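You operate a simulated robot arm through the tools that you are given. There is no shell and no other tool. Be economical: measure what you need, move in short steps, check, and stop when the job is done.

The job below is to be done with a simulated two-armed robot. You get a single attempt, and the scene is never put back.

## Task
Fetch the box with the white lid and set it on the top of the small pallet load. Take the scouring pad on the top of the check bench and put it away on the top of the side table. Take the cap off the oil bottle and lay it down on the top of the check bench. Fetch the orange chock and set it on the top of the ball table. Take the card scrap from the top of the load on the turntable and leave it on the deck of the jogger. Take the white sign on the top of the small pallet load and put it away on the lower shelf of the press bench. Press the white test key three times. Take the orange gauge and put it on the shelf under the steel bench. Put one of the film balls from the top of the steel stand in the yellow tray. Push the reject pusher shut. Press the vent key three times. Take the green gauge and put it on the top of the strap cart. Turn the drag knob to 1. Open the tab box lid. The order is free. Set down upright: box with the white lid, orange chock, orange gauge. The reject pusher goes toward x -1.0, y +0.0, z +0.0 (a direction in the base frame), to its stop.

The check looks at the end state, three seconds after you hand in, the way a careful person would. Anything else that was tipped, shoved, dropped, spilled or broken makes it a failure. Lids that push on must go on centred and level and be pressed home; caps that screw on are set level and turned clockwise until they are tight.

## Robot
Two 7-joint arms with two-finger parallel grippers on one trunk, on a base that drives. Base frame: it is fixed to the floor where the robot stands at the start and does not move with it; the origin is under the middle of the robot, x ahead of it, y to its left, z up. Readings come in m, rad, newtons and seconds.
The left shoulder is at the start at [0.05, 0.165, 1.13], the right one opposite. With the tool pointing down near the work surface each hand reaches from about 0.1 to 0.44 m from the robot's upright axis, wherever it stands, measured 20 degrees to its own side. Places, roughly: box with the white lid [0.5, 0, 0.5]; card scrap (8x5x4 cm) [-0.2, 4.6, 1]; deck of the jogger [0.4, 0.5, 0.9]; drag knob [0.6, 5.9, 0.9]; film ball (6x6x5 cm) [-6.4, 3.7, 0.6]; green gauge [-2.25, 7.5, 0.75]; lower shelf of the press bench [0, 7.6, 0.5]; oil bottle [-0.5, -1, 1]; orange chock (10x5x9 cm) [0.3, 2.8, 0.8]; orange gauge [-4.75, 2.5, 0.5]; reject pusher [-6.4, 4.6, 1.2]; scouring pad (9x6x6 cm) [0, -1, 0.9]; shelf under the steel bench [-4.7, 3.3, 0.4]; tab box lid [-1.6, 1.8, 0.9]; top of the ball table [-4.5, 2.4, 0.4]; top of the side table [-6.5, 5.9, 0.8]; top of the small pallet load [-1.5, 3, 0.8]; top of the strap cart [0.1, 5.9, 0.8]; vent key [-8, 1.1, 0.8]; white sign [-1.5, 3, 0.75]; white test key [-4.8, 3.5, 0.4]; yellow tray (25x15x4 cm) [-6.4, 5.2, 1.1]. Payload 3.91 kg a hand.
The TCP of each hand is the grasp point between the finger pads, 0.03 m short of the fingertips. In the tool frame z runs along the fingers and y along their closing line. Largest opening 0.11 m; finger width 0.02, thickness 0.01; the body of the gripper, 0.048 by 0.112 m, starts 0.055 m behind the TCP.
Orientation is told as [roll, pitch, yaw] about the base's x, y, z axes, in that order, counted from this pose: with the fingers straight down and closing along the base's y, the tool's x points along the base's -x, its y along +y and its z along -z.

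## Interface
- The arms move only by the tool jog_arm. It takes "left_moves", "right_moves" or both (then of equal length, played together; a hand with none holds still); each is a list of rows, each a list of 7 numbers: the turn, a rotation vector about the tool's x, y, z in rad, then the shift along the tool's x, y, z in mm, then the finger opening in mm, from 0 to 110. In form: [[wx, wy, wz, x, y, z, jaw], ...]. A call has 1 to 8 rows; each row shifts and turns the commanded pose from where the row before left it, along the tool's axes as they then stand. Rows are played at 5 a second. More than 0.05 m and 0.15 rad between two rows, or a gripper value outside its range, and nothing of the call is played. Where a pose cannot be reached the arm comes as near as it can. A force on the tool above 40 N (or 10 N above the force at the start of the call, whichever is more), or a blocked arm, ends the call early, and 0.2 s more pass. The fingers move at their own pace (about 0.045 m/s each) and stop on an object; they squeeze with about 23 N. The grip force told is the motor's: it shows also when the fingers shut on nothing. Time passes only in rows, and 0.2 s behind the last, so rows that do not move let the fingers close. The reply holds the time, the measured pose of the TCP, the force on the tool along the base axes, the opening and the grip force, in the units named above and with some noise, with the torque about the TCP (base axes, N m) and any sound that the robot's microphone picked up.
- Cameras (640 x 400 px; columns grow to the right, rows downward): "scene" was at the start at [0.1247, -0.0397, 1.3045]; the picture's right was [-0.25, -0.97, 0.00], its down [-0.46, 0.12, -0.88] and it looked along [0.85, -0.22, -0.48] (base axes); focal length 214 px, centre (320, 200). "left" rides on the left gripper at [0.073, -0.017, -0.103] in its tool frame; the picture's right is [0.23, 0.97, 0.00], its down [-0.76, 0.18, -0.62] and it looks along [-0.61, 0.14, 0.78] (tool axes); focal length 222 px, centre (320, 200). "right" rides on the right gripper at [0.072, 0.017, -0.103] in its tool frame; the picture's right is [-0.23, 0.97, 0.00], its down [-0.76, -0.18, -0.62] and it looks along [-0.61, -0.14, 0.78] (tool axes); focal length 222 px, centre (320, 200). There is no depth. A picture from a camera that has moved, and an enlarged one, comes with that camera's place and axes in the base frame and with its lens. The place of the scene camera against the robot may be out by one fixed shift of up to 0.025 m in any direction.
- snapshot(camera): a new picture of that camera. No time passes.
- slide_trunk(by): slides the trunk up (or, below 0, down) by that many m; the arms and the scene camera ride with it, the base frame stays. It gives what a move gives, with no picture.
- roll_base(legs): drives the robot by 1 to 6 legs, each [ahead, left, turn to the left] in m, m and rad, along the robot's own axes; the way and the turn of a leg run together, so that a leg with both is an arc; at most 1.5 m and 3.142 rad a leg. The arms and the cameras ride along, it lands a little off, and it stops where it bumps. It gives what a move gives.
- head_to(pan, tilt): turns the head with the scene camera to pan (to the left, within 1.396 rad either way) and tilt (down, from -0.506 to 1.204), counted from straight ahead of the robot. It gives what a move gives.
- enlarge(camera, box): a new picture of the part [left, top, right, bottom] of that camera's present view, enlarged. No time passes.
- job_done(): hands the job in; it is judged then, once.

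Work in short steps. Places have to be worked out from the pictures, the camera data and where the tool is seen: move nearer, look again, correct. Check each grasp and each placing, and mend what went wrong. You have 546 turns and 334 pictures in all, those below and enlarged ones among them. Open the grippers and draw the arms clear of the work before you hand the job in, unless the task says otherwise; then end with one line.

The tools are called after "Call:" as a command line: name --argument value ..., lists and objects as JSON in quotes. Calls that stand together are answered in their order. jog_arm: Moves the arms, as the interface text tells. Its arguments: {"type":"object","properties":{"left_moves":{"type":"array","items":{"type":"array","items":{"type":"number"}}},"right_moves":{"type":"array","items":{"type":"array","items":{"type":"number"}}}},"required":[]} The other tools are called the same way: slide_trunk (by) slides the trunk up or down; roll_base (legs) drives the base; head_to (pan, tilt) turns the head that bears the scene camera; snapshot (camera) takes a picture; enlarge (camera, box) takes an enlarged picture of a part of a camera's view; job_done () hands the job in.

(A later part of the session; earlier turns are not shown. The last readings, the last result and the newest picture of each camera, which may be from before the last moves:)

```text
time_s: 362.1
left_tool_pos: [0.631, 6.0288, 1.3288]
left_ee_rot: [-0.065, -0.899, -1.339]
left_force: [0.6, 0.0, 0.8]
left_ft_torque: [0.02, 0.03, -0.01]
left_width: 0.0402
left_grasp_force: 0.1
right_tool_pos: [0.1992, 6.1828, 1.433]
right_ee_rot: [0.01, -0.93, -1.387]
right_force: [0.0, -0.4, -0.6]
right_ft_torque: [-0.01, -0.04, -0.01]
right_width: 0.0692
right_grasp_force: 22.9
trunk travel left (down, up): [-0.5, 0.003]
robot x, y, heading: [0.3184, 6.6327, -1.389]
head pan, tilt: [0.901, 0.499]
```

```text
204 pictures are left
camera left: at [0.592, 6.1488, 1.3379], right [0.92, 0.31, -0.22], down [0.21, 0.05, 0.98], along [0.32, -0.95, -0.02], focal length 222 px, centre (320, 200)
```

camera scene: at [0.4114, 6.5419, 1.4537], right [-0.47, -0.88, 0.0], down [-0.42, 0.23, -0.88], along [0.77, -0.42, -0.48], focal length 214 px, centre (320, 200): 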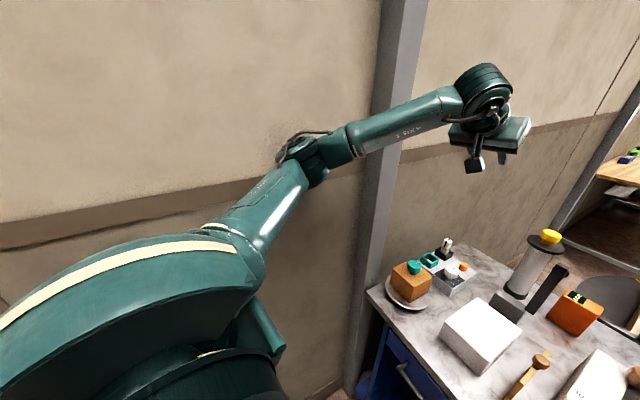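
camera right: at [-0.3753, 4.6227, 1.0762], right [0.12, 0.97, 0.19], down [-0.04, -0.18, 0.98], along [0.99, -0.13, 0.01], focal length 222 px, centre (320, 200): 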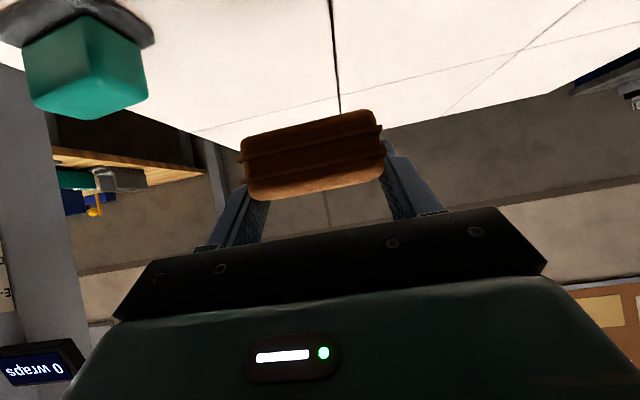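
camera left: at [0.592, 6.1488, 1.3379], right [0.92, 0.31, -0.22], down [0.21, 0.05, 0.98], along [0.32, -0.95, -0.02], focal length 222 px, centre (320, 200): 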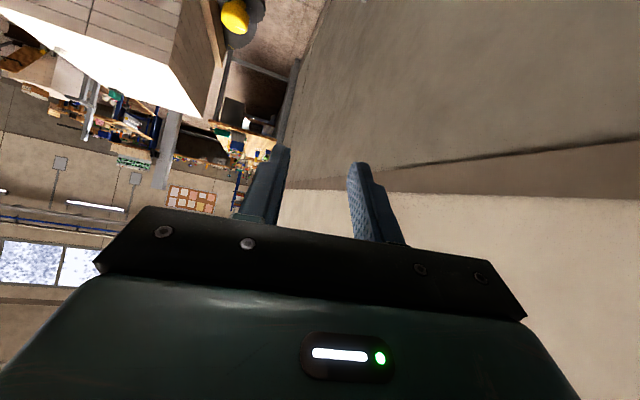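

Elbow clears the wall. Move 10 cm forward, lower the trunk 20 cm, and look down at the knob with the left camera.

Call:
roll_base --legs '[[0.1, 0, 0]]'

Call:
slide_trunk --by -0.2

Call:
snapshot --camera "left"

Call:
snapshot --camera "scene"

```text
time_s: 363.2
left_tool_pos: [0.6408, 5.9269, 1.3287]
left_ee_rot: [-0.059, -0.898, -1.349]
left_force: [0.4, 0.5, -0.1]
left_ft_torque: [-0.02, 0.02, 0.01]
left_width: 0.04
left_grasp_force: 0.2
right_tool_pos: [0.2101, 6.0831, 1.433]
right_ee_rot: [0.018, -0.929, -1.396]
right_force: [-0.3, 0.0, -1.0]
right_ft_torque: [0.01, 0.02, -0.02]
right_width: 0.0691
right_grasp_force: 23.1
trunk travel left (down, up): [-0.5, 0.003]
robot x, y, heading: [0.3355, 6.5325, -1.397]
head pan, tilt: [0.901, 0.499]
```

```text
time_s: 365.4
left_tool_pos: [0.6411, 5.9287, 1.129]
left_ee_rot: [-0.058, -0.901, -1.349]
left_force: [0.2, 0.7, -0.2]
left_ft_torque: [0.0, -0.01, 0.0]
left_width: 0.0398
left_grasp_force: 0.0
right_tool_pos: [0.2106, 6.0856, 1.2329]
right_ee_rot: [0.017, -0.933, -1.396]
right_force: [1.2, 0.4, 0.1]
right_ft_torque: [0.03, 0.01, 0.01]
right_width: 0.0692
right_grasp_force: 23.1
trunk travel left (down, up): [-0.3, 0.203]
robot x, y, heading: [0.3335, 6.5316, -1.397]
head pan, tilt: [0.901, 0.499]
```

```text
203 pictures are left
camera left: at [0.6034, 6.0491, 1.1387], right [0.93, 0.31, -0.21], down [0.21, 0.05, 0.98], along [0.31, -0.95, -0.02], focal length 222 px, centre (320, 200)
```

left: 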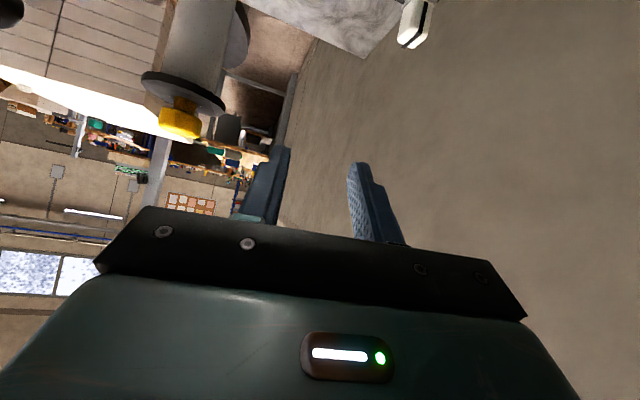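

```text
202 pictures are left
camera scene: at [0.4246, 6.443, 1.2539], right [-0.48, -0.88, 0.0], down [-0.42, 0.23, -0.88], along [0.77, -0.42, -0.48], focal length 214 px, centre (320, 200)
```

scene: 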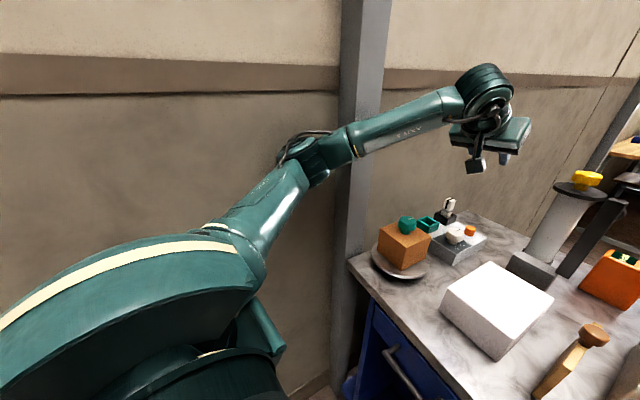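

I need to see the knob: tilt the hand down a little more and draw back 10 cm.

Call:
jog_arm --left_moves '[[0, 0.15, 0, 28, 0, -38, 70], [0, 0.15, 0, 30, 0, -35, 70], [0, 0, 0, 40, 0, 0, 70]]'

Call:
snapshot --camera "left"

```text
time_s: 366.4
left_tool_pos: [0.5745, 6.0444, 1.1163]
left_ee_rot: [-0.009, -0.599, -1.448]
left_force: [0.7, -0.5, 0.4]
left_ft_torque: [0.06, 0.03, 0.0]
left_width: 0.0702
left_grasp_force: 0.1
right_tool_pos: [0.1881, 6.0847, 1.2322]
right_ee_rot: [0.044, -0.933, -1.428]
right_force: [-1.1, -0.3, -0.2]
right_ft_torque: [-0.01, -0.01, 0.01]
right_width: 0.069
right_grasp_force: 23.3
trunk travel left (down, up): [-0.3, 0.203]
robot x, y, heading: [0.3322, 6.529, -1.411]
head pan, tilt: [0.901, 0.499]
stopped in row 3 (left hand): the arm was blocked; the commanded pose is now the measured one
```

```text
201 pictures are left
camera left: at [0.544, 6.1609, 1.1627], right [0.94, 0.3, -0.13], down [0.22, -0.25, 0.94], along [0.25, -0.92, -0.3], focal length 222 px, centre (320, 200)
```

left: 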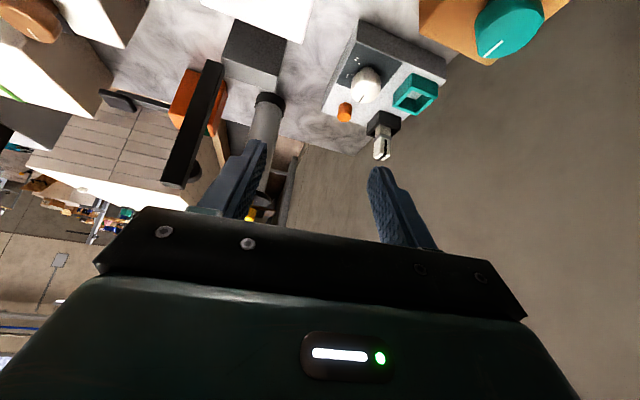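

Knob is at (0.632,5.970), top ≈0.945. Extend the hand toward a point just above it.

Call:
jog_arm --left_moves '[[0, 0, 0, -4.3, 16, 42, 70], [0, 0, 0, -4.3, 16, 42, 70], [0, 0, 0, -4.3, 16, 30, 70]]'

Call:
snapshot --camera "left"

```text
time_s: 367.4
left_tool_pos: [0.6218, 5.9825, 1.0447]
left_ee_rot: [-0.003, -0.63, -1.46]
left_force: [0.5, -0.5, -0.4]
left_ft_torque: [-0.01, 0.0, 0.02]
left_width: 0.0702
left_grasp_force: 0.0
right_tool_pos: [0.1824, 6.0919, 1.234]
right_ee_rot: [0.05, -0.941, -1.434]
right_force: [-0.4, -0.2, 0.2]
right_ft_torque: [0.0, 0.0, 0.0]
right_width: 0.0692
right_grasp_force: 23.2
trunk travel left (down, up): [-0.3, 0.203]
robot x, y, heading: [0.3293, 6.5332, -1.405]
head pan, tilt: [0.901, 0.499]
stopped in row 3 (left hand): the arm was blocked; the commanded pose is now the measured one
```

```text
200 pictures are left
camera left: at [0.5926, 6.0978, 1.0871], right [0.95, 0.29, -0.14], down [0.21, -0.23, 0.95], along [0.24, -0.93, -0.28], focal length 222 px, centre (320, 200)
```

left: 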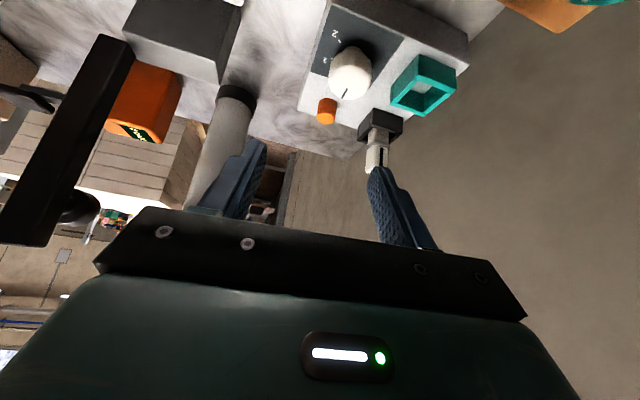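

The elbow is rubbing the wall/column. Shift the base 5 cm right and 3 cm forward to relieve it.

Call:
roll_base --legs '[[0.03, -0.06, 0.0]]'

Call:
snapshot --camera "scene"

```text
time_s: 368.4
left_tool_pos: [0.597, 5.9394, 1.0291]
left_ee_rot: [-0.034, -0.608, -1.429]
left_force: [-0.3, -0.2, -0.3]
left_ft_torque: [0.02, -0.02, 0.01]
left_width: 0.0702
left_grasp_force: 0.1
right_tool_pos: [0.1578, 6.0441, 1.2339]
right_ee_rot: [0.014, -0.931, -1.397]
right_force: [-0.7, -0.2, 0.4]
right_ft_torque: [0.01, -0.05, 0.06]
right_width: 0.0693
right_grasp_force: 22.6
trunk travel left (down, up): [-0.3, 0.203]
robot x, y, heading: [0.2833, 6.4904, -1.404]
head pan, tilt: [0.901, 0.499]
```

```text
199 pictures are left
camera scene: at [0.3714, 6.4003, 1.2537], right [-0.48, -0.88, 0.0], down [-0.42, 0.23, -0.88], along [0.77, -0.42, -0.48], focal length 214 px, centre (320, 200)
```

scene: 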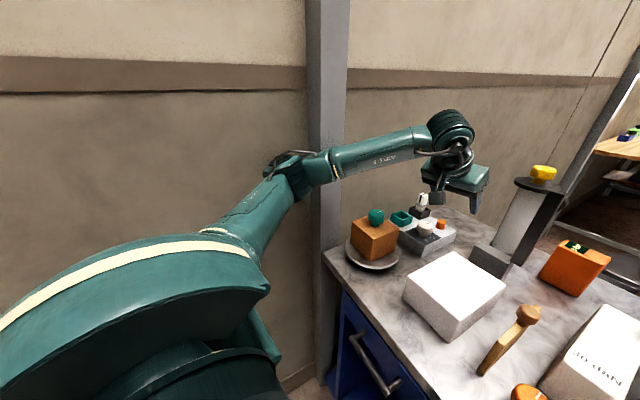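

Relieved. Back 3 cm and move the hand 3.5 cm left over the knob, starting yaw a bit CCW for the turn.

Call:
roll_base --legs '[[-0.03, 0.0, 0.0]]'

Call:
jog_arm --left_moves '[[0, 0, 0, 0, 18, 0, 70], [0, 0, 0, 0, 18, 0, 70]]'

Call:
snapshot --camera "left"

```text
time_s: 369.2
left_tool_pos: [0.5923, 5.9689, 1.0296]
left_ee_rot: [-0.038, -0.612, -1.429]
left_force: [-0.1, 0.5, 0.5]
left_ft_torque: [0.03, 0.0, 0.01]
left_width: 0.0699
left_grasp_force: 0.1
right_tool_pos: [0.1508, 6.0743, 1.2348]
right_ee_rot: [0.008, -0.93, -1.397]
right_force: [0.1, -0.1, -0.7]
right_ft_torque: [0.01, 0.0, -0.03]
right_width: 0.0692
right_grasp_force: 23.4
trunk travel left (down, up): [-0.3, 0.203]
robot x, y, heading: [0.2741, 6.5182, -1.403]
head pan, tilt: [0.901, 0.499]
```

```text
time_s: 369.8
left_tool_pos: [0.6275, 5.9723, 1.027]
left_ee_rot: [-0.036, -0.611, -1.431]
left_force: [0.1, 0.4, 0.1]
left_ft_torque: [0.02, 0.01, -0.02]
left_width: 0.0698
left_grasp_force: 0.1
right_tool_pos: [0.1522, 6.0725, 1.2333]
right_ee_rot: [0.009, -0.931, -1.397]
right_force: [-0.1, 0.7, 0.4]
right_ft_torque: [0.01, -0.02, -0.01]
right_width: 0.0692
right_grasp_force: 22.8
trunk travel left (down, up): [-0.3, 0.203]
robot x, y, heading: [0.2753, 6.5201, -1.404]
head pan, tilt: [0.901, 0.499]
```

```text
198 pictures are left
camera left: at [0.5987, 6.0868, 1.0727], right [0.94, 0.3, -0.16], down [0.24, -0.24, 0.94], along [0.25, -0.92, -0.3], focal length 222 px, centre (320, 200)
```

left: 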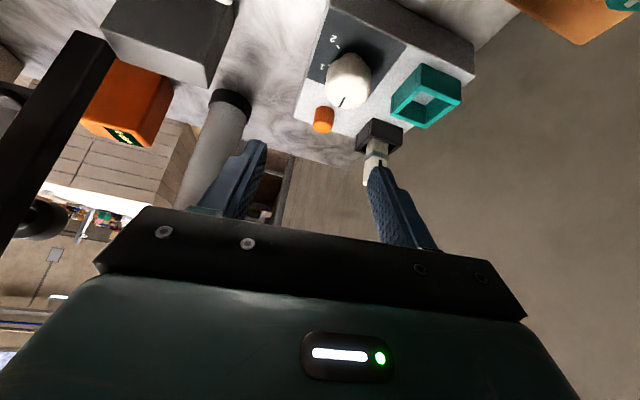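

Neighbouring lever block is close, so I'll grip only the knob's top. Rotate the hand CCW ~0.45 rad, narrow to 56 mm and lower halfway.

Call:
jog_arm --left_moves '[[-0.086, 0, -0.123, 0, 0, 0, 58], [-0.086, 0, -0.123, 0, 0, 0, 58], [-0.086, 0, -0.123, 0, 0, 0, 58], [0, 0, 0, 10, 6, -7, 58], [0, 0, 0, 17, 0, 25, 58], [0, 0, 0, 12, 0, 16, 58]]'

Call:
snapshot --camera "left"

Call:
enlarge --camera "scene" --box '[380, 130, 520, 260]'

```text
time_s: 371.2
left_tool_pos: [0.6246, 5.9842, 0.9781]
left_ee_rot: [-0.032, -0.596, -0.98]
left_force: [-0.3, -0.1, -0.2]
left_ft_torque: [-0.06, -0.01, 0.0]
left_width: 0.0579
left_grasp_force: 0.1
right_tool_pos: [0.1522, 6.0742, 1.2338]
right_ee_rot: [0.009, -0.929, -1.396]
right_force: [0.3, 0.2, -0.1]
right_ft_torque: [0.01, -0.01, -0.02]
right_width: 0.0692
right_grasp_force: 23.1
trunk travel left (down, up): [-0.3, 0.203]
robot x, y, heading: [0.2756, 6.5243, -1.397]
head pan, tilt: [0.901, 0.499]
```

```text
197 pictures are left
camera left: at [0.5483, 6.0751, 1.0239], right [0.71, 0.68, -0.15], down [0.32, -0.13, 0.94], along [0.62, -0.72, -0.31], focal length 222 px, centre (320, 200)
```

left: 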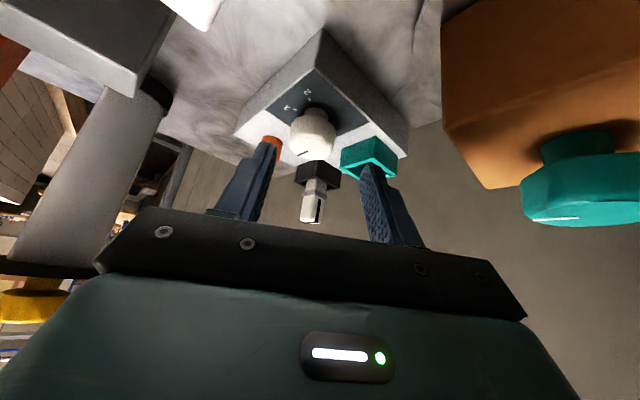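

```text
3.08 times, centred on (450, 195) of scene
camera zoom: at [0.3676, 6.4301, 1.2538], right [-0.48, -0.88, 0.0], down [-0.42, 0.23, -0.88], along [0.77, -0.42, -0.48], focal length 660 px, centre (-80, 215)
```

zoom: 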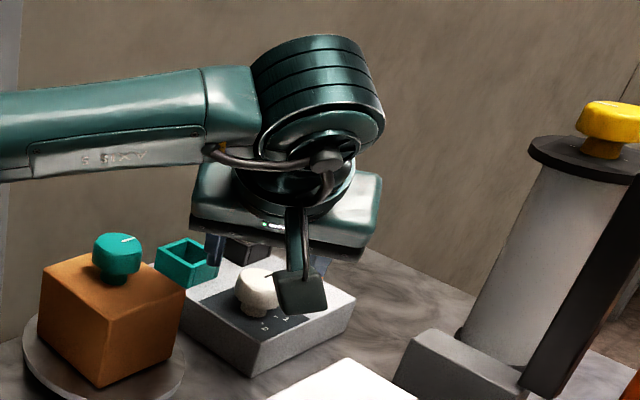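

Fingers straddle the knob. Lower 15 mm and close to test for grip.

Call:
jog_arm --left_moves '[[0, 0, 0, 9, -2, 12, 58], [0, 0, 0, 0, 0, 0, 30], [0, 0, 0, 0, 0, 0, 30], [0, 0, 0, 0, 0, 0, 30]]'

Call:
snapshot --camera "left"

```text
time_s: 372.2
left_tool_pos: [0.6226, 5.9856, 0.9625]
left_ee_rot: [-0.033, -0.598, -0.981]
left_force: [-0.5, 0.5, -0.9]
left_ft_torque: [0.02, 0.01, 0.02]
left_width: 0.0301
left_grasp_force: 0.0
right_tool_pos: [0.1513, 6.0725, 1.2336]
right_ee_rot: [0.01, -0.929, -1.396]
right_force: [0.1, -0.6, 0.3]
right_ft_torque: [-0.01, 0.0, 0.01]
right_width: 0.0689
right_grasp_force: 23.0
trunk travel left (down, up): [-0.3, 0.203]
robot x, y, heading: [0.2725, 6.5189, -1.405]
head pan, tilt: [0.901, 0.499]
```

```text
195 pictures are left
camera left: at [0.5458, 6.0744, 1.0093], right [0.71, 0.68, -0.15], down [0.32, -0.13, 0.94], along [0.62, -0.72, -0.31], focal length 222 px, centre (320, 200)
```

left: 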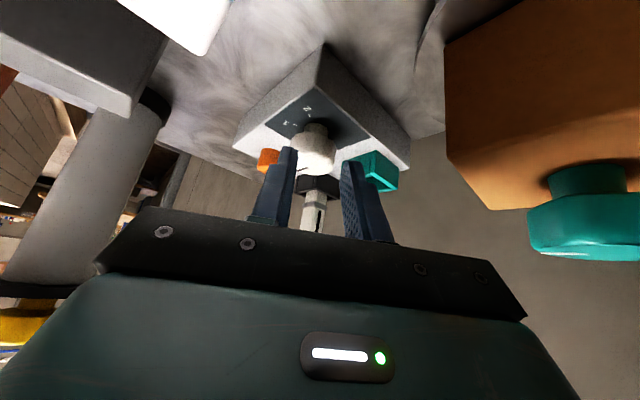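

Re-triangulating from the hand-camera views, the knob top is at (0.643,5.945,0.916) — lower and further. Open, advance, and close again.

Call:
jog_arm --left_moves '[[0, 0, 0, 0, -3, 0, 58], [0, 0, 0, 0, -3, 0, 58], [0, 0, 0, -2, 0, 22, 58], [0, 0, 0, -1, 0, 22, 58], [0, 0, 0, 0, 0, 0, 30], [0, 0, 0, 0, 0, 0, 30], [0, 0, 0, 0, 0, 0, 30]]'

Call:
snapshot --camera "left"

```text
time_s: 373.8
left_tool_pos: [0.634, 5.9577, 0.9285]
left_ee_rot: [-0.029, -0.597, -0.978]
left_force: [9.4, 4.6, 0.2]
left_ft_torque: [0.3, -0.41, 0.2]
left_width: 0.0394
left_grasp_force: 44.9
right_tool_pos: [0.1535, 6.0741, 1.2333]
right_ee_rot: [0.008, -0.931, -1.397]
right_force: [-0.6, 0.0, -0.1]
right_ft_torque: [0.02, -0.02, -0.03]
right_width: 0.0693
right_grasp_force: 23.4
trunk travel left (down, up): [-0.3, 0.203]
robot x, y, heading: [0.2758, 6.5193, -1.402]
head pan, tilt: [0.901, 0.499]
```

```text
194 pictures are left
camera left: at [0.5568, 6.0478, 0.9741], right [0.71, 0.69, -0.15], down [0.32, -0.13, 0.94], along [0.62, -0.72, -0.31], focal length 222 px, centre (320, 200)
```

left: 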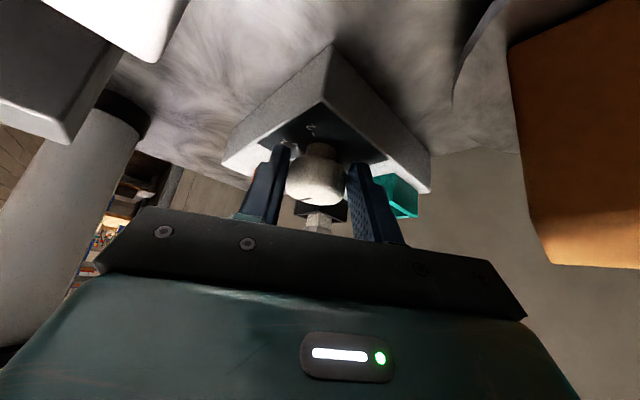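

Knob gripped (39 mm). Turn clockwise ~1.0 rad about the knob axis.

Call:
jog_arm --left_moves '[[0.0826, 0, 0.118, 0, 2.2, 0, 30], [0.0826, 0, 0.118, 0, 2.2, 0, 30], [0.0826, 0, 0.118, 0, 2.2, 0, 30], [0.0826, 0, 0.118, 0, 2.2, 0, 30]]'

Call:
jog_arm --left_moves '[[0.0826, 0, 0.118, 0, 2.2, 0, 30], [0.0826, 0, 0.118, 0, 2.2, 0, 30], [0.0826, 0, 0.118, 0, 2.2, 0, 30]]'

Call:
enlarge --camera "scene" --box '[380, 130, 520, 260]'

```text
time_s: 374.8
left_tool_pos: [0.6452, 5.9609, 0.927]
left_ee_rot: [-0.032, -0.612, -1.548]
left_force: [23.8, 3.3, 3.7]
left_ft_torque: [0.95, -0.73, 0.53]
left_width: 0.0395
left_grasp_force: 44.7
right_tool_pos: [0.1538, 6.0742, 1.2343]
right_ee_rot: [0.007, -0.93, -1.394]
right_force: [0.4, 1.0, -0.9]
right_ft_torque: [-0.01, 0.06, 0.02]
right_width: 0.0691
right_grasp_force: 22.9
trunk travel left (down, up): [-0.3, 0.203]
robot x, y, heading: [0.2739, 6.5212, -1.401]
head pan, tilt: [0.901, 0.499]
```

```text
time_s: 375.4
left_tool_pos: [0.639, 5.9645, 0.9275]
left_ee_rot: [-0.05, -0.62, -1.763]
left_force: [-26.9, 20.4, -5.4]
left_ft_torque: [-6.48, -6.24, 14.23]
left_width: 0.0648
left_grasp_force: 35.2
left hand out of reach, approached as far as the arm can: row 2, 3
right_tool_pos: [0.1469, 6.0774, 1.2346]
right_ee_rot: [0.014, -0.934, -1.402]
right_force: [0.6, -0.7, 0.3]
right_ft_torque: [0.03, 0.02, 0.01]
right_width: 0.0693
right_grasp_force: 22.7
trunk travel left (down, up): [-0.3, 0.203]
robot x, y, heading: [0.2723, 6.5222, -1.399]
head pan, tilt: [0.901, 0.499]
stopped in row 3 (left hand): the force on the tool passed its limit (the readings are from after the stop); the commanded pose is now the measured one
```

```text
3.08 times, centred on (450, 195) of scene
camera zoom: at [0.3631, 6.4337, 1.2541], right [-0.48, -0.88, 0.0], down [-0.42, 0.23, -0.88], along [0.77, -0.42, -0.47], focal length 660 px, centre (-80, 215)
```

zoom: 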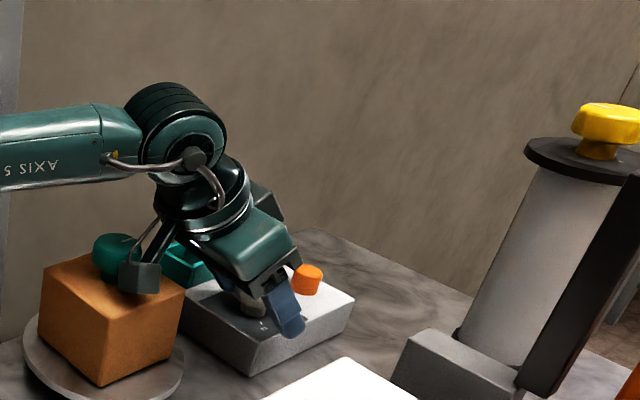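

Large strain: open the fingers now and lift away, then inspect.

Call:
jog_arm --left_moves '[[0, 0, 0, 0, 0, 0, 75], [0, 0, 0, 0, 0, 0, 75], [0, 0, 0, -6, 0, -8, 75], [0, 0, 0, -12, 0, -16, 75], [0, 0, 0, -17, 0, -25, 75], [0, 0, 0, -17, 0, -25, 75]]'

Call:
enlarge --camera "scene" --box '[370, 160, 490, 270]'

Call:
snapshot --camera "left"

```text
time_s: 376.9
left_tool_pos: [0.644, 5.9613, 1.0151]
left_ee_rot: [-0.048, -0.616, -1.788]
left_force: [0.4, 0.1, 0.0]
left_ft_torque: [-0.01, 0.0, 0.01]
left_width: 0.075
left_grasp_force: 0.0
right_tool_pos: [0.1511, 6.0736, 1.2343]
right_ee_rot: [0.013, -0.929, -1.396]
right_force: [0.1, 0.1, -0.6]
right_ft_torque: [0.03, 0.01, -0.03]
right_width: 0.0691
right_grasp_force: 22.7
trunk travel left (down, up): [-0.3, 0.203]
robot x, y, heading: [0.2764, 6.5202, -1.397]
head pan, tilt: [0.901, 0.499]
```

```text
3.64 times, centred on (430, 215) of scene
camera zoom: at [0.3667, 6.4305, 1.2538], right [-0.48, -0.88, 0.0], down [-0.42, 0.23, -0.88], along [0.77, -0.42, -0.48], focal length 780 px, centre (-80, 146)
```

zoom: 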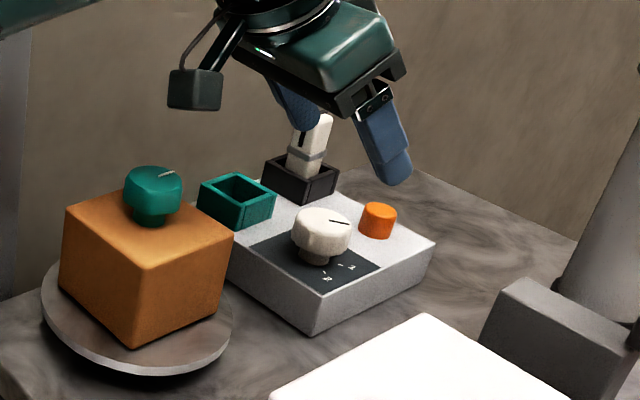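

```text
191 pictures are left
camera left: at [0.6583, 6.0794, 1.059], right [0.98, -0.05, -0.17], down [0.14, -0.3, 0.94], along [-0.1, -0.95, -0.29], focal length 222 px, centre (320, 200)
```

left: 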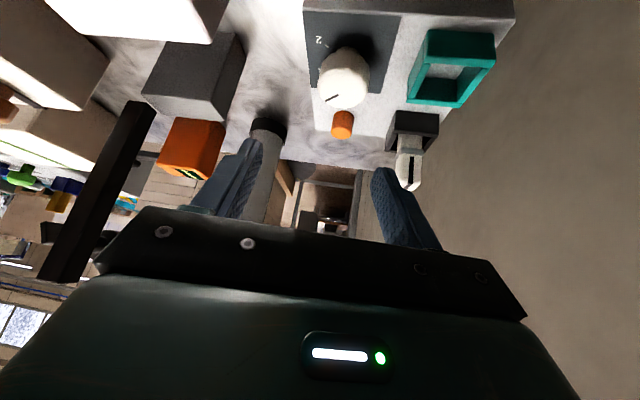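

Everything is intact; the knob moved part way. Zoom for the dial reading.

Call:
enlarge --camera "scene" --box '[438, 210, 478, 240]'

```text
13.33 times, centred on (458, 225) of scene
camera zoom: at [0.3667, 6.4305, 1.2538], right [-0.48, -0.88, 0.0], down [-0.42, 0.23, -0.88], along [0.77, -0.42, -0.48], focal length 2860 px, centre (-1520, -133)
```

zoom: 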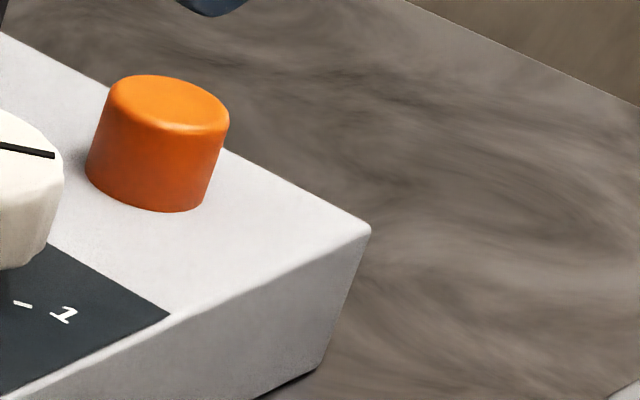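

Call:
enlarge --camera "scene" --box '[420, 208, 460, 238]'

```text
13.33 times, centred on (440, 223) of scene
camera zoom: at [0.3667, 6.4305, 1.2538], right [-0.48, -0.88, 0.0], down [-0.42, 0.23, -0.88], along [0.77, -0.42, -0.48], focal length 2860 px, centre (-1280, -107)
```

zoom: 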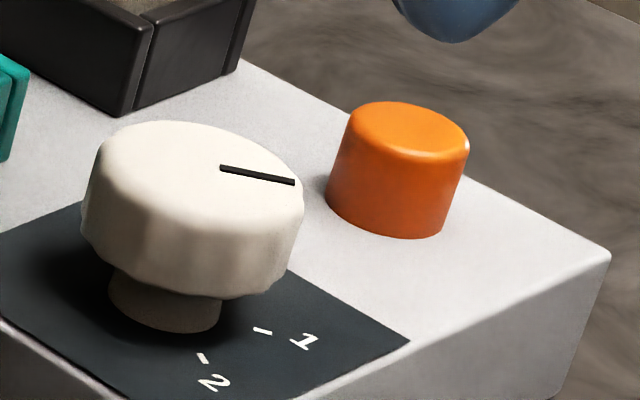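

Dial: "1" is at ~213°, the line is at ~222°, so ~9° more clockwise. Regrip with the hand yawed back and turn 0.16 rad.

Call:
jog_arm --left_moves '[[-0.0867, 0, -0.1224, 0, 0, 0, 60], [-0.0867, 0, -0.1224, 0, 0, 0, 60], [-0.0867, 0, -0.1224, 0, 0, 0, 60], [0, 0, 0, 25, -2, 35, 60], [0, 0, 0, 25, 0, 35, 60]]'

Call:
snapshot --camera "left"

```text
time_s: 378.1
left_tool_pos: [0.638, 5.9621, 0.9264]
left_ee_rot: [-0.039, -0.601, -1.338]
left_force: [-0.5, 0.3, -0.3]
left_ft_torque: [0.01, 0.02, -0.01]
left_width: 0.0597
left_grasp_force: 0.1
right_tool_pos: [0.1511, 6.0734, 1.2327]
right_ee_rot: [0.011, -0.929, -1.399]
right_force: [0.0, 0.5, -0.2]
right_ft_torque: [-0.01, 0.02, -0.01]
right_width: 0.0692
right_grasp_force: 23.3
trunk travel left (down, up): [-0.3, 0.203]
robot x, y, heading: [0.2752, 6.5215, -1.399]
head pan, tilt: [0.901, 0.499]
```

```text
188 pictures are left
camera left: at [0.5996, 6.0725, 0.9724], right [0.91, 0.38, -0.16], down [0.26, -0.23, 0.94], along [0.32, -0.9, -0.31], focal length 222 px, centre (320, 200)
```

left: 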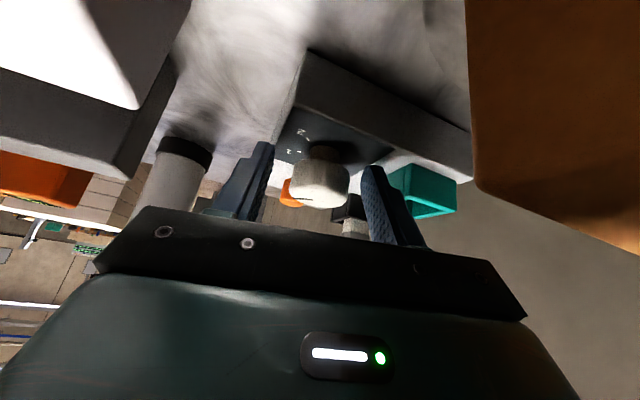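

Call:
jog_arm --left_moves '[[0, 0, 0, 0, 0, 0, 30], [0, 0, 0, 0, 0, 0, 30], [0, 0, 0, 0, 0, 0, 30], [0.046, 0, 0.065, 0, 1.2, 0, 30], [0.046, 0, 0.065, 0, 1.2, 0, 30], [0, 0, 0, 0, 0, 0, 30], [0, 0, 0, 0, 0, 0, 65], [0, 0, 0, 0, 0, 0, 65]]'

Call:
jog_arm --left_moves '[[0, 0, 0, -12, 0, -16, 65], [0, 0, 0, -25, 0, -35, 65], [0, 0, 0, -25, 0, -35, 65]]'

Call:
enlarge --camera "scene" --box '[420, 208, 460, 238]'

```text
time_s: 379.9
left_tool_pos: [0.6386, 5.9614, 0.9273]
left_ee_rot: [-0.046, -0.605, -1.501]
left_force: [0.2, -0.5, -0.8]
left_ft_torque: [-0.02, -0.01, -0.01]
left_width: 0.065
left_grasp_force: 0.0
right_tool_pos: [0.1511, 6.0744, 1.234]
right_ee_rot: [0.011, -0.93, -1.397]
right_force: [0.1, 0.7, -0.2]
right_ft_torque: [0.0, 0.01, -0.01]
right_width: 0.0693
right_grasp_force: 23.2
trunk travel left (down, up): [-0.3, 0.203]
robot x, y, heading: [0.2777, 6.5185, -1.403]
head pan, tilt: [0.901, 0.499]
```

```text
time_s: 380.6
left_tool_pos: [0.6448, 5.9623, 1.0352]
left_ee_rot: [-0.043, -0.605, -1.499]
left_force: [0.8, 0.8, -0.3]
left_ft_torque: [0.0, 0.0, 0.01]
left_width: 0.0648
left_grasp_force: 0.1
right_tool_pos: [0.1514, 6.0746, 1.2341]
right_ee_rot: [0.011, -0.931, -1.398]
right_force: [-0.3, 0.1, -0.6]
right_ft_torque: [-0.02, 0.03, 0.0]
right_width: 0.0692
right_grasp_force: 22.8
trunk travel left (down, up): [-0.3, 0.203]
robot x, y, heading: [0.273, 6.5176, -1.402]
head pan, tilt: [0.901, 0.499]
```

```text
13.33 times, centred on (440, 223) of scene
camera zoom: at [0.3666, 6.4307, 1.2538], right [-0.48, -0.88, 0.0], down [-0.42, 0.23, -0.88], along [0.77, -0.42, -0.48], focal length 2860 px, centre (-1280, -107)
```

zoom: 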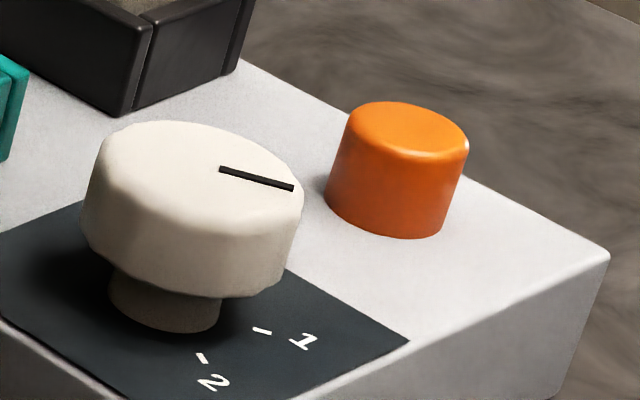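

The line now points at "1". Raise the trunk, leave, and drive back south to the jogger.

Call:
slide_trunk --by 0.2

Call:
roll_base --legs '[[-0.12, 0, -0.17], [0, -1.42, 0], [1.5, 0, 0], [0.5, 0, 0], [0.6, 0.35, 0], [1.0, 0, 0]]'

Call:
head_to --pan 0 --tilt 0.5

Call:
snapshot --camera "scene"

```text
time_s: 382.8
left_tool_pos: [0.6439, 5.9604, 1.2346]
left_ee_rot: [-0.044, -0.605, -1.498]
left_force: [-0.4, -0.3, 0.3]
left_ft_torque: [0.03, 0.0, 0.01]
left_width: 0.065
left_grasp_force: 0.0
right_tool_pos: [0.1506, 6.0734, 1.4335]
right_ee_rot: [0.013, -0.929, -1.398]
right_force: [-0.4, 0.0, -0.3]
right_ft_torque: [0.0, -0.03, 0.01]
right_width: 0.0689
right_grasp_force: 22.5
trunk travel left (down, up): [-0.5, 0.003]
robot x, y, heading: [0.2758, 6.5193, -1.401]
head pan, tilt: [0.901, 0.499]
```

```text
time_s: 407.8
left_tool_pos: [-0.6396, 2.5852, 1.2345]
left_ee_rot: [-0.043, -0.605, -1.707]
left_force: [-0.4, 0.5, -0.3]
left_ft_torque: [-0.02, 0.0, 0.01]
left_width: 0.0649
left_grasp_force: 0.1
right_tool_pos: [-1.0971, 2.7976, 1.4334]
right_ee_rot: [0.013, -0.931, -1.605]
right_force: [-0.9, -0.3, -0.1]
right_ft_torque: [0.0, -0.04, 0.01]
right_width: 0.0692
right_grasp_force: 23.3
trunk travel left (down, up): [-0.5, 0.003]
robot x, y, heading: [-0.8865, 3.2085, -1.611]
head pan, tilt: [0.901, 0.499]
stopped in leg 6: the robot was blocked; the commanded pose is now the measured one
```

```text
time_s: 408.9
left_tool_pos: [-0.638, 2.5851, 1.2338]
left_ee_rot: [-0.044, -0.606, -1.706]
left_force: [-1.3, -0.1, 0.4]
left_ft_torque: [0.0, 0.0, -0.02]
left_width: 0.0649
left_grasp_force: 0.0
right_tool_pos: [-1.0974, 2.7995, 1.4345]
right_ee_rot: [0.011, -0.93, -1.606]
right_force: [-0.2, -0.2, -0.6]
right_ft_torque: [-0.01, 0.03, 0.01]
right_width: 0.0691
right_grasp_force: 23.2
trunk travel left (down, up): [-0.5, 0.003]
robot x, y, heading: [-0.8854, 3.2101, -1.608]
head pan, tilt: [0.0, 0.499]
```

```text
186 pictures are left
camera scene: at [-0.8817, 3.0727, 1.4538], right [-1.0, 0.04, 0.0], down [0.02, 0.48, -0.88], along [-0.03, -0.88, -0.48], focal length 214 px, centre (320, 200)
```

scene: 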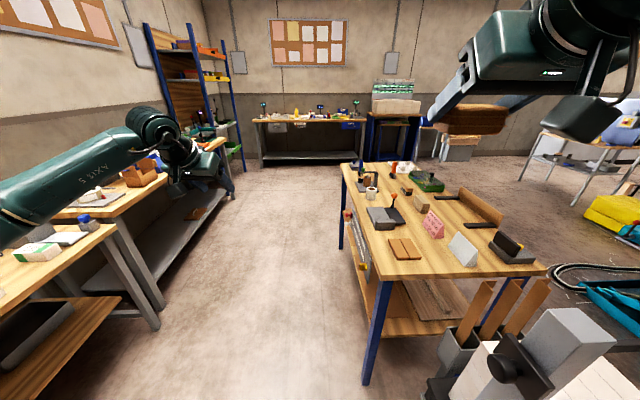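

Base touched the stand's foot; step left 0.27 m and continue south to beside the jogger table.

Call:
roll_base --legs '[[0, 0.27, 0.04], [1.5, 0, 0], [0.98, 0, 0], [0, 0, 1.57]]'

Call:
head_to --pan 0 --tilt 0.65

Call:
snapshot --camera "scene"

```text
time_s: 426.3
left_tool_pos: [-0.0409, 1.013, 1.235]
left_ee_rot: [-0.045, -0.606, -0.112]
left_force: [0.2, -0.4, -0.1]
left_ft_torque: [-0.04, -0.03, 0.02]
left_width: 0.065
left_grasp_force: 0.0
right_tool_pos: [-0.2446, 0.5496, 1.4344]
right_ee_rot: [0.011, -0.929, -0.013]
right_force: [0.1, -0.6, -0.3]
right_ft_torque: [0.01, -0.01, 0.02]
right_width: 0.0693
right_grasp_force: 23.3
trunk travel left (down, up): [-0.5, 0.003]
robot x, y, heading: [-0.6585, 0.755, -0.015]
head pan, tilt: [0.0, 0.499]
```

```text
time_s: 427.0
left_tool_pos: [-0.0414, 1.0146, 1.2341]
left_ee_rot: [-0.042, -0.606, -0.111]
left_force: [-0.4, -0.9, -0.4]
left_ft_torque: [-0.02, 0.0, -0.01]
left_width: 0.0648
left_grasp_force: 0.2
right_tool_pos: [-0.2452, 0.5508, 1.4342]
right_ee_rot: [0.011, -0.931, -0.013]
right_force: [0.2, -0.7, 0.2]
right_ft_torque: [-0.02, -0.01, -0.02]
right_width: 0.069
right_grasp_force: 23.2
trunk travel left (down, up): [-0.5, 0.003]
robot x, y, heading: [-0.6577, 0.7532, -0.017]
head pan, tilt: [0.0, 0.649]
```

```text
185 pictures are left
camera scene: at [-0.5369, 0.7352, 1.4405], right [-0.02, -1.0, 0.0], down [-0.6, 0.01, -0.8], along [0.8, -0.01, -0.6], focal length 214 px, centre (320, 200)
```

scene: 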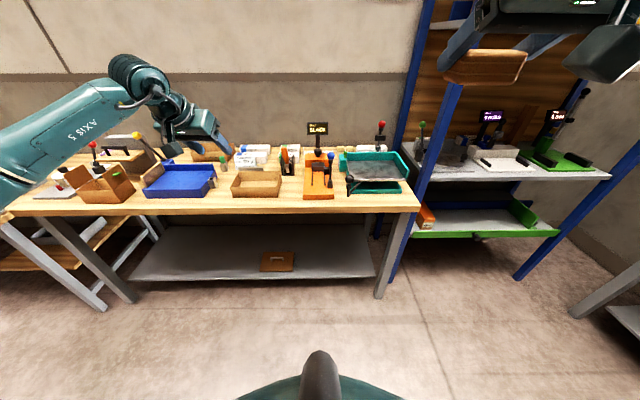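

Position for the jogger: retract the left hand, approach, and lower.

Call:
jog_arm --left_moves '[[0, 0, 0, 15, 0, -44, 65], [0, 0, 0, 15, 0, -44, 65], [0, 0, 0, 15, 0, -44, 65], [0, 0, 0, 15, 0, -44, 65], [0, 0, 0, 15, 0, -44, 65]]'

Call:
roll_base --legs '[[0.44, -0.11, 0.015]]'

Call:
slide_trunk --by -0.15

Call:
jog_arm --right_moves '[[0, 0, 0, 8, 0, 44, 60], [0, 0, 0, 8, 0, 44, 60], [0, 0, 0, 8, 0, 44, 60], [0, 0, 0, 8, 0, 44, 60], [0, 0, 0, 8, 0, 44, 60]]'

Call:
snapshot --camera "right"

Call:
snapshot --camera "scene"

```text
time_s: 428.2
left_tool_pos: [-0.2281, 1.0438, 1.3731]
left_ee_rot: [-0.042, -0.606, -0.114]
left_force: [0.4, -0.4, -0.2]
left_ft_torque: [0.01, -0.04, 0.0]
left_width: 0.065
left_grasp_force: 0.1
right_tool_pos: [-0.2454, 0.5509, 1.4339]
right_ee_rot: [0.011, -0.929, -0.012]
right_force: [-0.3, 0.3, -0.2]
right_ft_torque: [-0.04, 0.01, 0.03]
right_width: 0.0689
right_grasp_force: 22.7
trunk travel left (down, up): [-0.5, 0.003]
robot x, y, heading: [-0.659, 0.7561, -0.017]
head pan, tilt: [0.0, 0.649]
```

```text
time_s: 431.0
left_tool_pos: [0.2123, 0.9336, 1.3719]
left_ee_rot: [-0.043, -0.606, -0.099]
left_force: [0.1, 0.0, 0.1]
left_ft_torque: [0.03, 0.04, 0.02]
left_width: 0.0652
left_grasp_force: 0.0
right_tool_pos: [0.1994, 0.4399, 1.4339]
right_ee_rot: [0.01, -0.93, 0.001]
right_force: [1.1, 0.1, 0.3]
right_ft_torque: [-0.02, -0.02, 0.01]
right_width: 0.0688
right_grasp_force: 23.3
trunk travel left (down, up): [-0.5, 0.003]
robot x, y, heading: [-0.2173, 0.6422, 0.002]
head pan, tilt: [0.0, 0.649]
```

```text
time_s: 432.7
left_tool_pos: [0.2099, 0.9339, 1.2232]
left_ee_rot: [-0.044, -0.605, -0.099]
left_force: [0.6, 0.3, -0.6]
left_ft_torque: [-0.01, -0.05, -0.02]
left_width: 0.0649
left_grasp_force: 0.1
right_tool_pos: [0.1992, 0.4413, 1.2846]
right_ee_rot: [0.011, -0.929, 0.002]
right_force: [-0.3, 0.0, -0.7]
right_ft_torque: [0.0, -0.01, 0.02]
right_width: 0.0692
right_grasp_force: 22.7
trunk travel left (down, up): [-0.35, 0.153]
robot x, y, heading: [-0.2182, 0.6375, -0.005]
head pan, tilt: [0.0, 0.649]
```

```text
time_s: 433.9
left_tool_pos: [0.2128, 0.9337, 1.222]
left_ee_rot: [-0.045, -0.606, -0.1]
left_force: [0.2, 0.1, 0.5]
left_ft_torque: [0.0, -0.01, -0.04]
left_width: 0.0648
left_grasp_force: 0.1
right_tool_pos: [0.3517, 0.4437, 1.1205]
right_ee_rot: [0.011, -0.93, 0.003]
right_force: [0.2, -0.8, -0.4]
right_ft_torque: [0.01, 0.0, 0.0]
right_width: 0.0692
right_grasp_force: 23.0
trunk travel left (down, up): [-0.35, 0.153]
robot x, y, heading: [-0.22, 0.6396, -0.002]
head pan, tilt: [0.0, 0.649]
```

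```text
184 pictures are left
camera right: at [0.2249, 0.4597, 1.1233], right [0.13, 0.97, 0.19], down [-0.04, -0.18, 0.98], along [0.99, -0.13, 0.02], focal length 222 px, centre (320, 200)
```

right: 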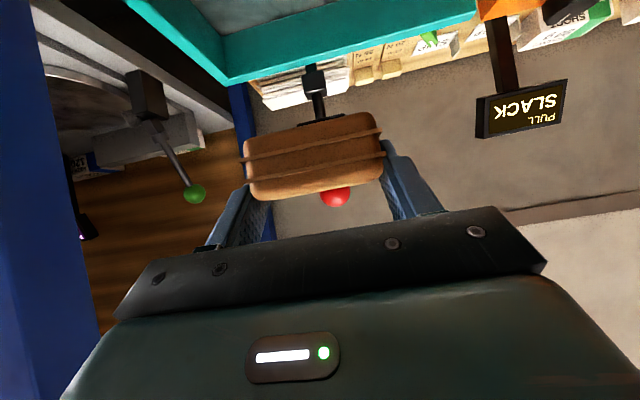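

```text
183 pictures are left
camera scene: at [-0.0951, 0.6214, 1.2903], right [0.0, -1.0, 0.0], down [-0.61, 0.0, -0.8], along [0.8, 0.0, -0.61], focal length 214 px, centre (320, 200)
```

scene: 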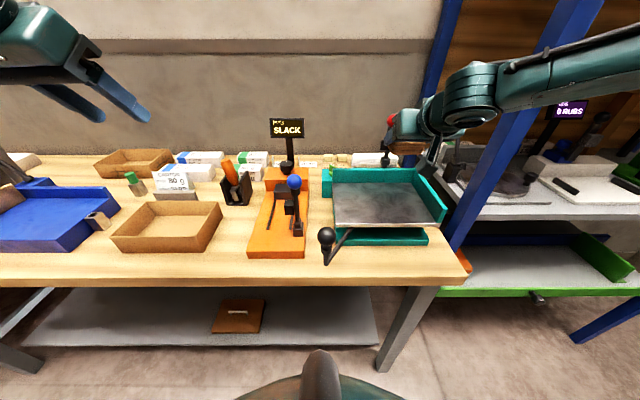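

Deck ≈ x 0.20–0.36, y 0.40–0.59, z≈1.0. Move the scrap over the deck centre and lower by feel.

Call:
jog_arm --right_moves '[[0, 0, 0, 34, 23, -16, 60], [0, 0, 0, 34, 23, -16, 60]]'

Call:
jog_arm --right_moves '[[0, 0, 0, 8, 0, 6, 60], [0, 0, 0, 8, 0, 6, 60], [0, 0, 0, 5, 0, 4, 60], [0, 0, 0, 5, 0, 4, 60]]'

Call:
snapshot --camera "right"

```text
time_s: 434.5
left_tool_pos: [0.2111, 0.9325, 1.2221]
left_ee_rot: [-0.044, -0.606, -0.098]
left_force: [-0.2, -0.5, 0.2]
left_ft_torque: [0.01, 0.01, 0.01]
left_width: 0.065
left_grasp_force: 0.0
right_tool_pos: [0.2854, 0.4893, 1.0858]
right_ee_rot: [0.012, -0.931, 0.001]
right_force: [-0.4, -0.4, -0.1]
right_ft_torque: [-0.02, 0.01, 0.01]
right_width: 0.069
right_grasp_force: 23.1
trunk travel left (down, up): [-0.35, 0.153]
robot x, y, heading: [-0.2178, 0.64, -0.004]
head pan, tilt: [0.0, 0.649]
```

```text
time_s: 435.5
left_tool_pos: [0.2109, 0.9334, 1.2216]
left_ee_rot: [-0.043, -0.606, -0.099]
left_force: [0.1, 0.1, 0.3]
left_ft_torque: [-0.02, -0.01, 0.0]
left_width: 0.065
left_grasp_force: 0.1
right_tool_pos: [0.2845, 0.489, 1.0516]
right_ee_rot: [0.013, -0.93, 0.0]
right_force: [0.0, 0.2, -0.5]
right_ft_torque: [0.01, 0.02, -0.01]
right_width: 0.0691
right_grasp_force: 22.7
trunk travel left (down, up): [-0.35, 0.153]
robot x, y, heading: [-0.2218, 0.638, 0.0]
head pan, tilt: [0.0, 0.649]
```

```text
182 pictures are left
camera right: at [0.1581, 0.5053, 1.0558], right [0.13, 0.97, 0.19], down [-0.04, -0.19, 0.98], along [0.99, -0.13, 0.02], focal length 222 px, centre (320, 200)
```

right: 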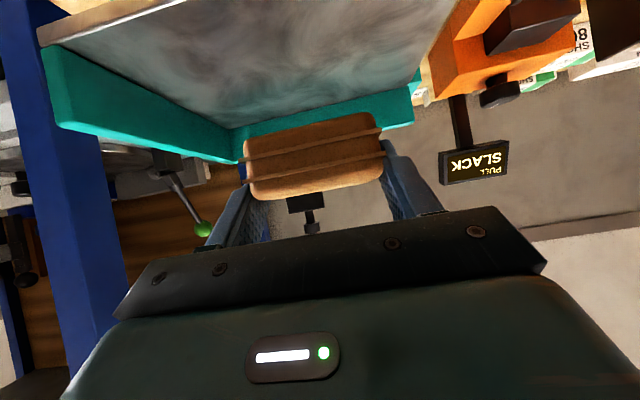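

Call:
jog_arm --right_moves '[[0, 0, 0, 8, 0, 6, 60], [0, 0, 0, 5, 0, 4, 60], [0, 0, 0, 5, 0, 4, 60]]'

Call:
jog_arm --right_moves '[[0, 0, 0, 4, 0, 3, 60], [0, 0, 0, 4, 0, 3, 60]]'

```text
time_s: 436.3
left_tool_pos: [0.2118, 0.9341, 1.2217]
left_ee_rot: [-0.044, -0.605, -0.099]
left_force: [0.3, 0.0, 0.1]
left_ft_torque: [-0.01, 0.03, -0.02]
left_width: 0.0649
left_grasp_force: 0.0
right_tool_pos: [0.2849, 0.4886, 1.0316]
right_ee_rot: [0.01, -0.93, 0.001]
right_force: [0.0, -0.5, 0.4]
right_ft_torque: [-0.01, 0.02, -0.05]
right_width: 0.0691
right_grasp_force: 22.4
trunk travel left (down, up): [-0.35, 0.153]
robot x, y, heading: [-0.2213, 0.6395, -0.009]
head pan, tilt: [0.0, 0.649]
```

```text
time_s: 436.9
left_tool_pos: [0.2109, 0.9334, 1.2217]
left_ee_rot: [-0.043, -0.605, -0.098]
left_force: [0.6, 0.3, 0.2]
left_ft_torque: [-0.02, -0.01, -0.02]
left_width: 0.0652
left_grasp_force: 0.1
right_tool_pos: [0.2865, 0.4884, 1.0195]
right_ee_rot: [0.011, -0.93, 0.001]
right_force: [0.0, -0.2, -0.4]
right_ft_torque: [0.0, -0.01, -0.01]
right_width: 0.0689
right_grasp_force: 23.0
trunk travel left (down, up): [-0.35, 0.153]
robot x, y, heading: [-0.2191, 0.6389, -0.004]
head pan, tilt: [0.0, 0.649]
```

Call:
jog_arm --right_moves '[[0, 0, 0, 5, 0, 4, 60], [0, 0, 0, 5, 0, 4, 60], [0, 0, 0, 5, 0, 4, 60]]'

Call:
snapshot --camera "right"

```text
time_s: 437.7
left_tool_pos: [0.2102, 0.9345, 1.2217]
left_ee_rot: [-0.043, -0.605, -0.099]
left_force: [0.8, 1.4, 0.2]
left_ft_torque: [0.01, -0.01, 0.01]
left_width: 0.065
left_grasp_force: 0.1
right_tool_pos: [0.2871, 0.4893, 1.0002]
right_ee_rot: [0.014, -0.931, 0.002]
right_force: [0.7, 0.1, 0.0]
right_ft_torque: [0.02, -0.01, 0.02]
right_width: 0.0691
right_grasp_force: 22.8
trunk travel left (down, up): [-0.35, 0.153]
robot x, y, heading: [-0.2209, 0.6404, -0.004]
head pan, tilt: [0.0, 0.649]
```

```text
181 pictures are left
camera right: at [0.1595, 0.5058, 1.0043], right [0.13, 0.97, 0.19], down [-0.04, -0.18, 0.98], along [0.99, -0.13, 0.02], focal length 222 px, centre (320, 200)
```

right: 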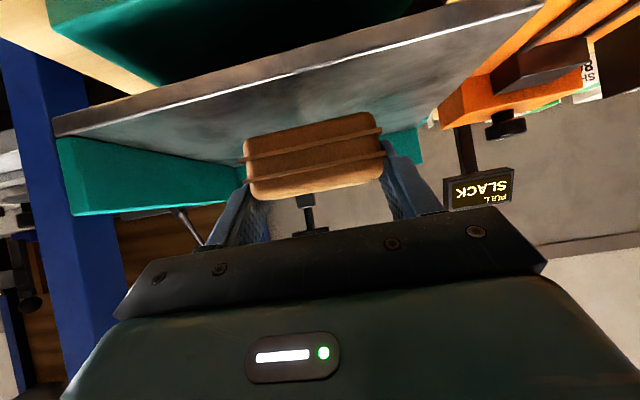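

Call:
jog_arm --right_moves '[[0, 0, 0, 5, 0, 4, 60], [0, 0, 0, 5, 0, 4, 60], [0, 0, 0, 5, 0, 4, 60], [0, 0, 0, 5, 0, 4, 60]]'

```text
time_s: 438.7
left_tool_pos: [0.2094, 0.9342, 1.2238]
left_ee_rot: [-0.044, -0.607, -0.098]
left_force: [0.2, 0.3, -0.2]
left_ft_torque: [-0.01, -0.01, 0.0]
left_width: 0.0651
left_grasp_force: 0.1
right_tool_pos: [0.289, 0.4909, 0.9788]
right_ee_rot: [0.009, -0.94, 0.001]
right_force: [-3.2, -2.1, 14.9]
right_ft_torque: [-0.45, 0.32, 0.0]
right_width: 0.069
right_grasp_force: 22.9
trunk travel left (down, up): [-0.35, 0.153]
robot x, y, heading: [-0.2192, 0.6412, -0.0]
head pan, tilt: [0.0, 0.649]
```

Contact (15 N). Release and withdraw upward.

Call:
jog_arm --right_moves '[[0, 0, 0, -2, 0, -2, 60], [0, 0, 0, 0, 0, 0, 100], [0, 0, 0, 0, 0, 0, 100], [0, 0, 0, -8, 0, -10, 100], [0, 0, 0, -20, 0, -40, 100], [0, 0, 0, -20, 0, -40, 100]]'

Call:
snapshot --camera "right"

```text
time_s: 440.1
left_tool_pos: [0.2105, 0.9331, 1.2233]
left_ee_rot: [-0.043, -0.608, -0.1]
left_force: [0.2, -0.5, 0.0]
left_ft_torque: [0.01, -0.01, 0.03]
left_width: 0.0651
left_grasp_force: 0.0
right_tool_pos: [0.2425, 0.488, 1.0678]
right_ee_rot: [0.011, -0.933, 0.001]
right_force: [0.3, 0.1, -0.2]
right_ft_torque: [0.02, -0.03, 0.03]
right_width: 0.1
right_grasp_force: 0.2
trunk travel left (down, up): [-0.35, 0.153]
robot x, y, heading: [-0.2169, 0.6368, -0.005]
head pan, tilt: [0.0, 0.649]
```

```text
180 pictures are left
camera right: at [0.1142, 0.5048, 1.0716], right [0.13, 0.97, 0.19], down [-0.04, -0.18, 0.98], along [0.99, -0.13, 0.02], focal length 222 px, centre (320, 200)
```

right: 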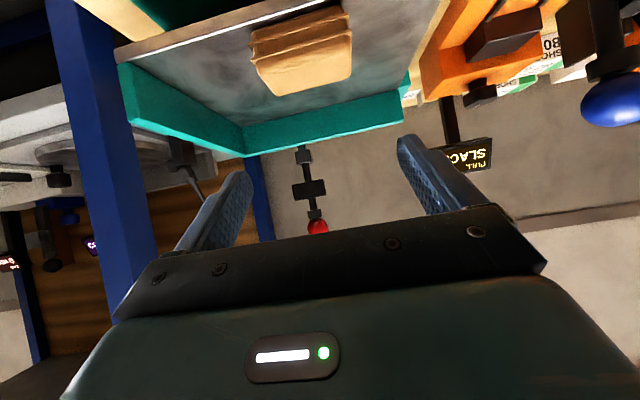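

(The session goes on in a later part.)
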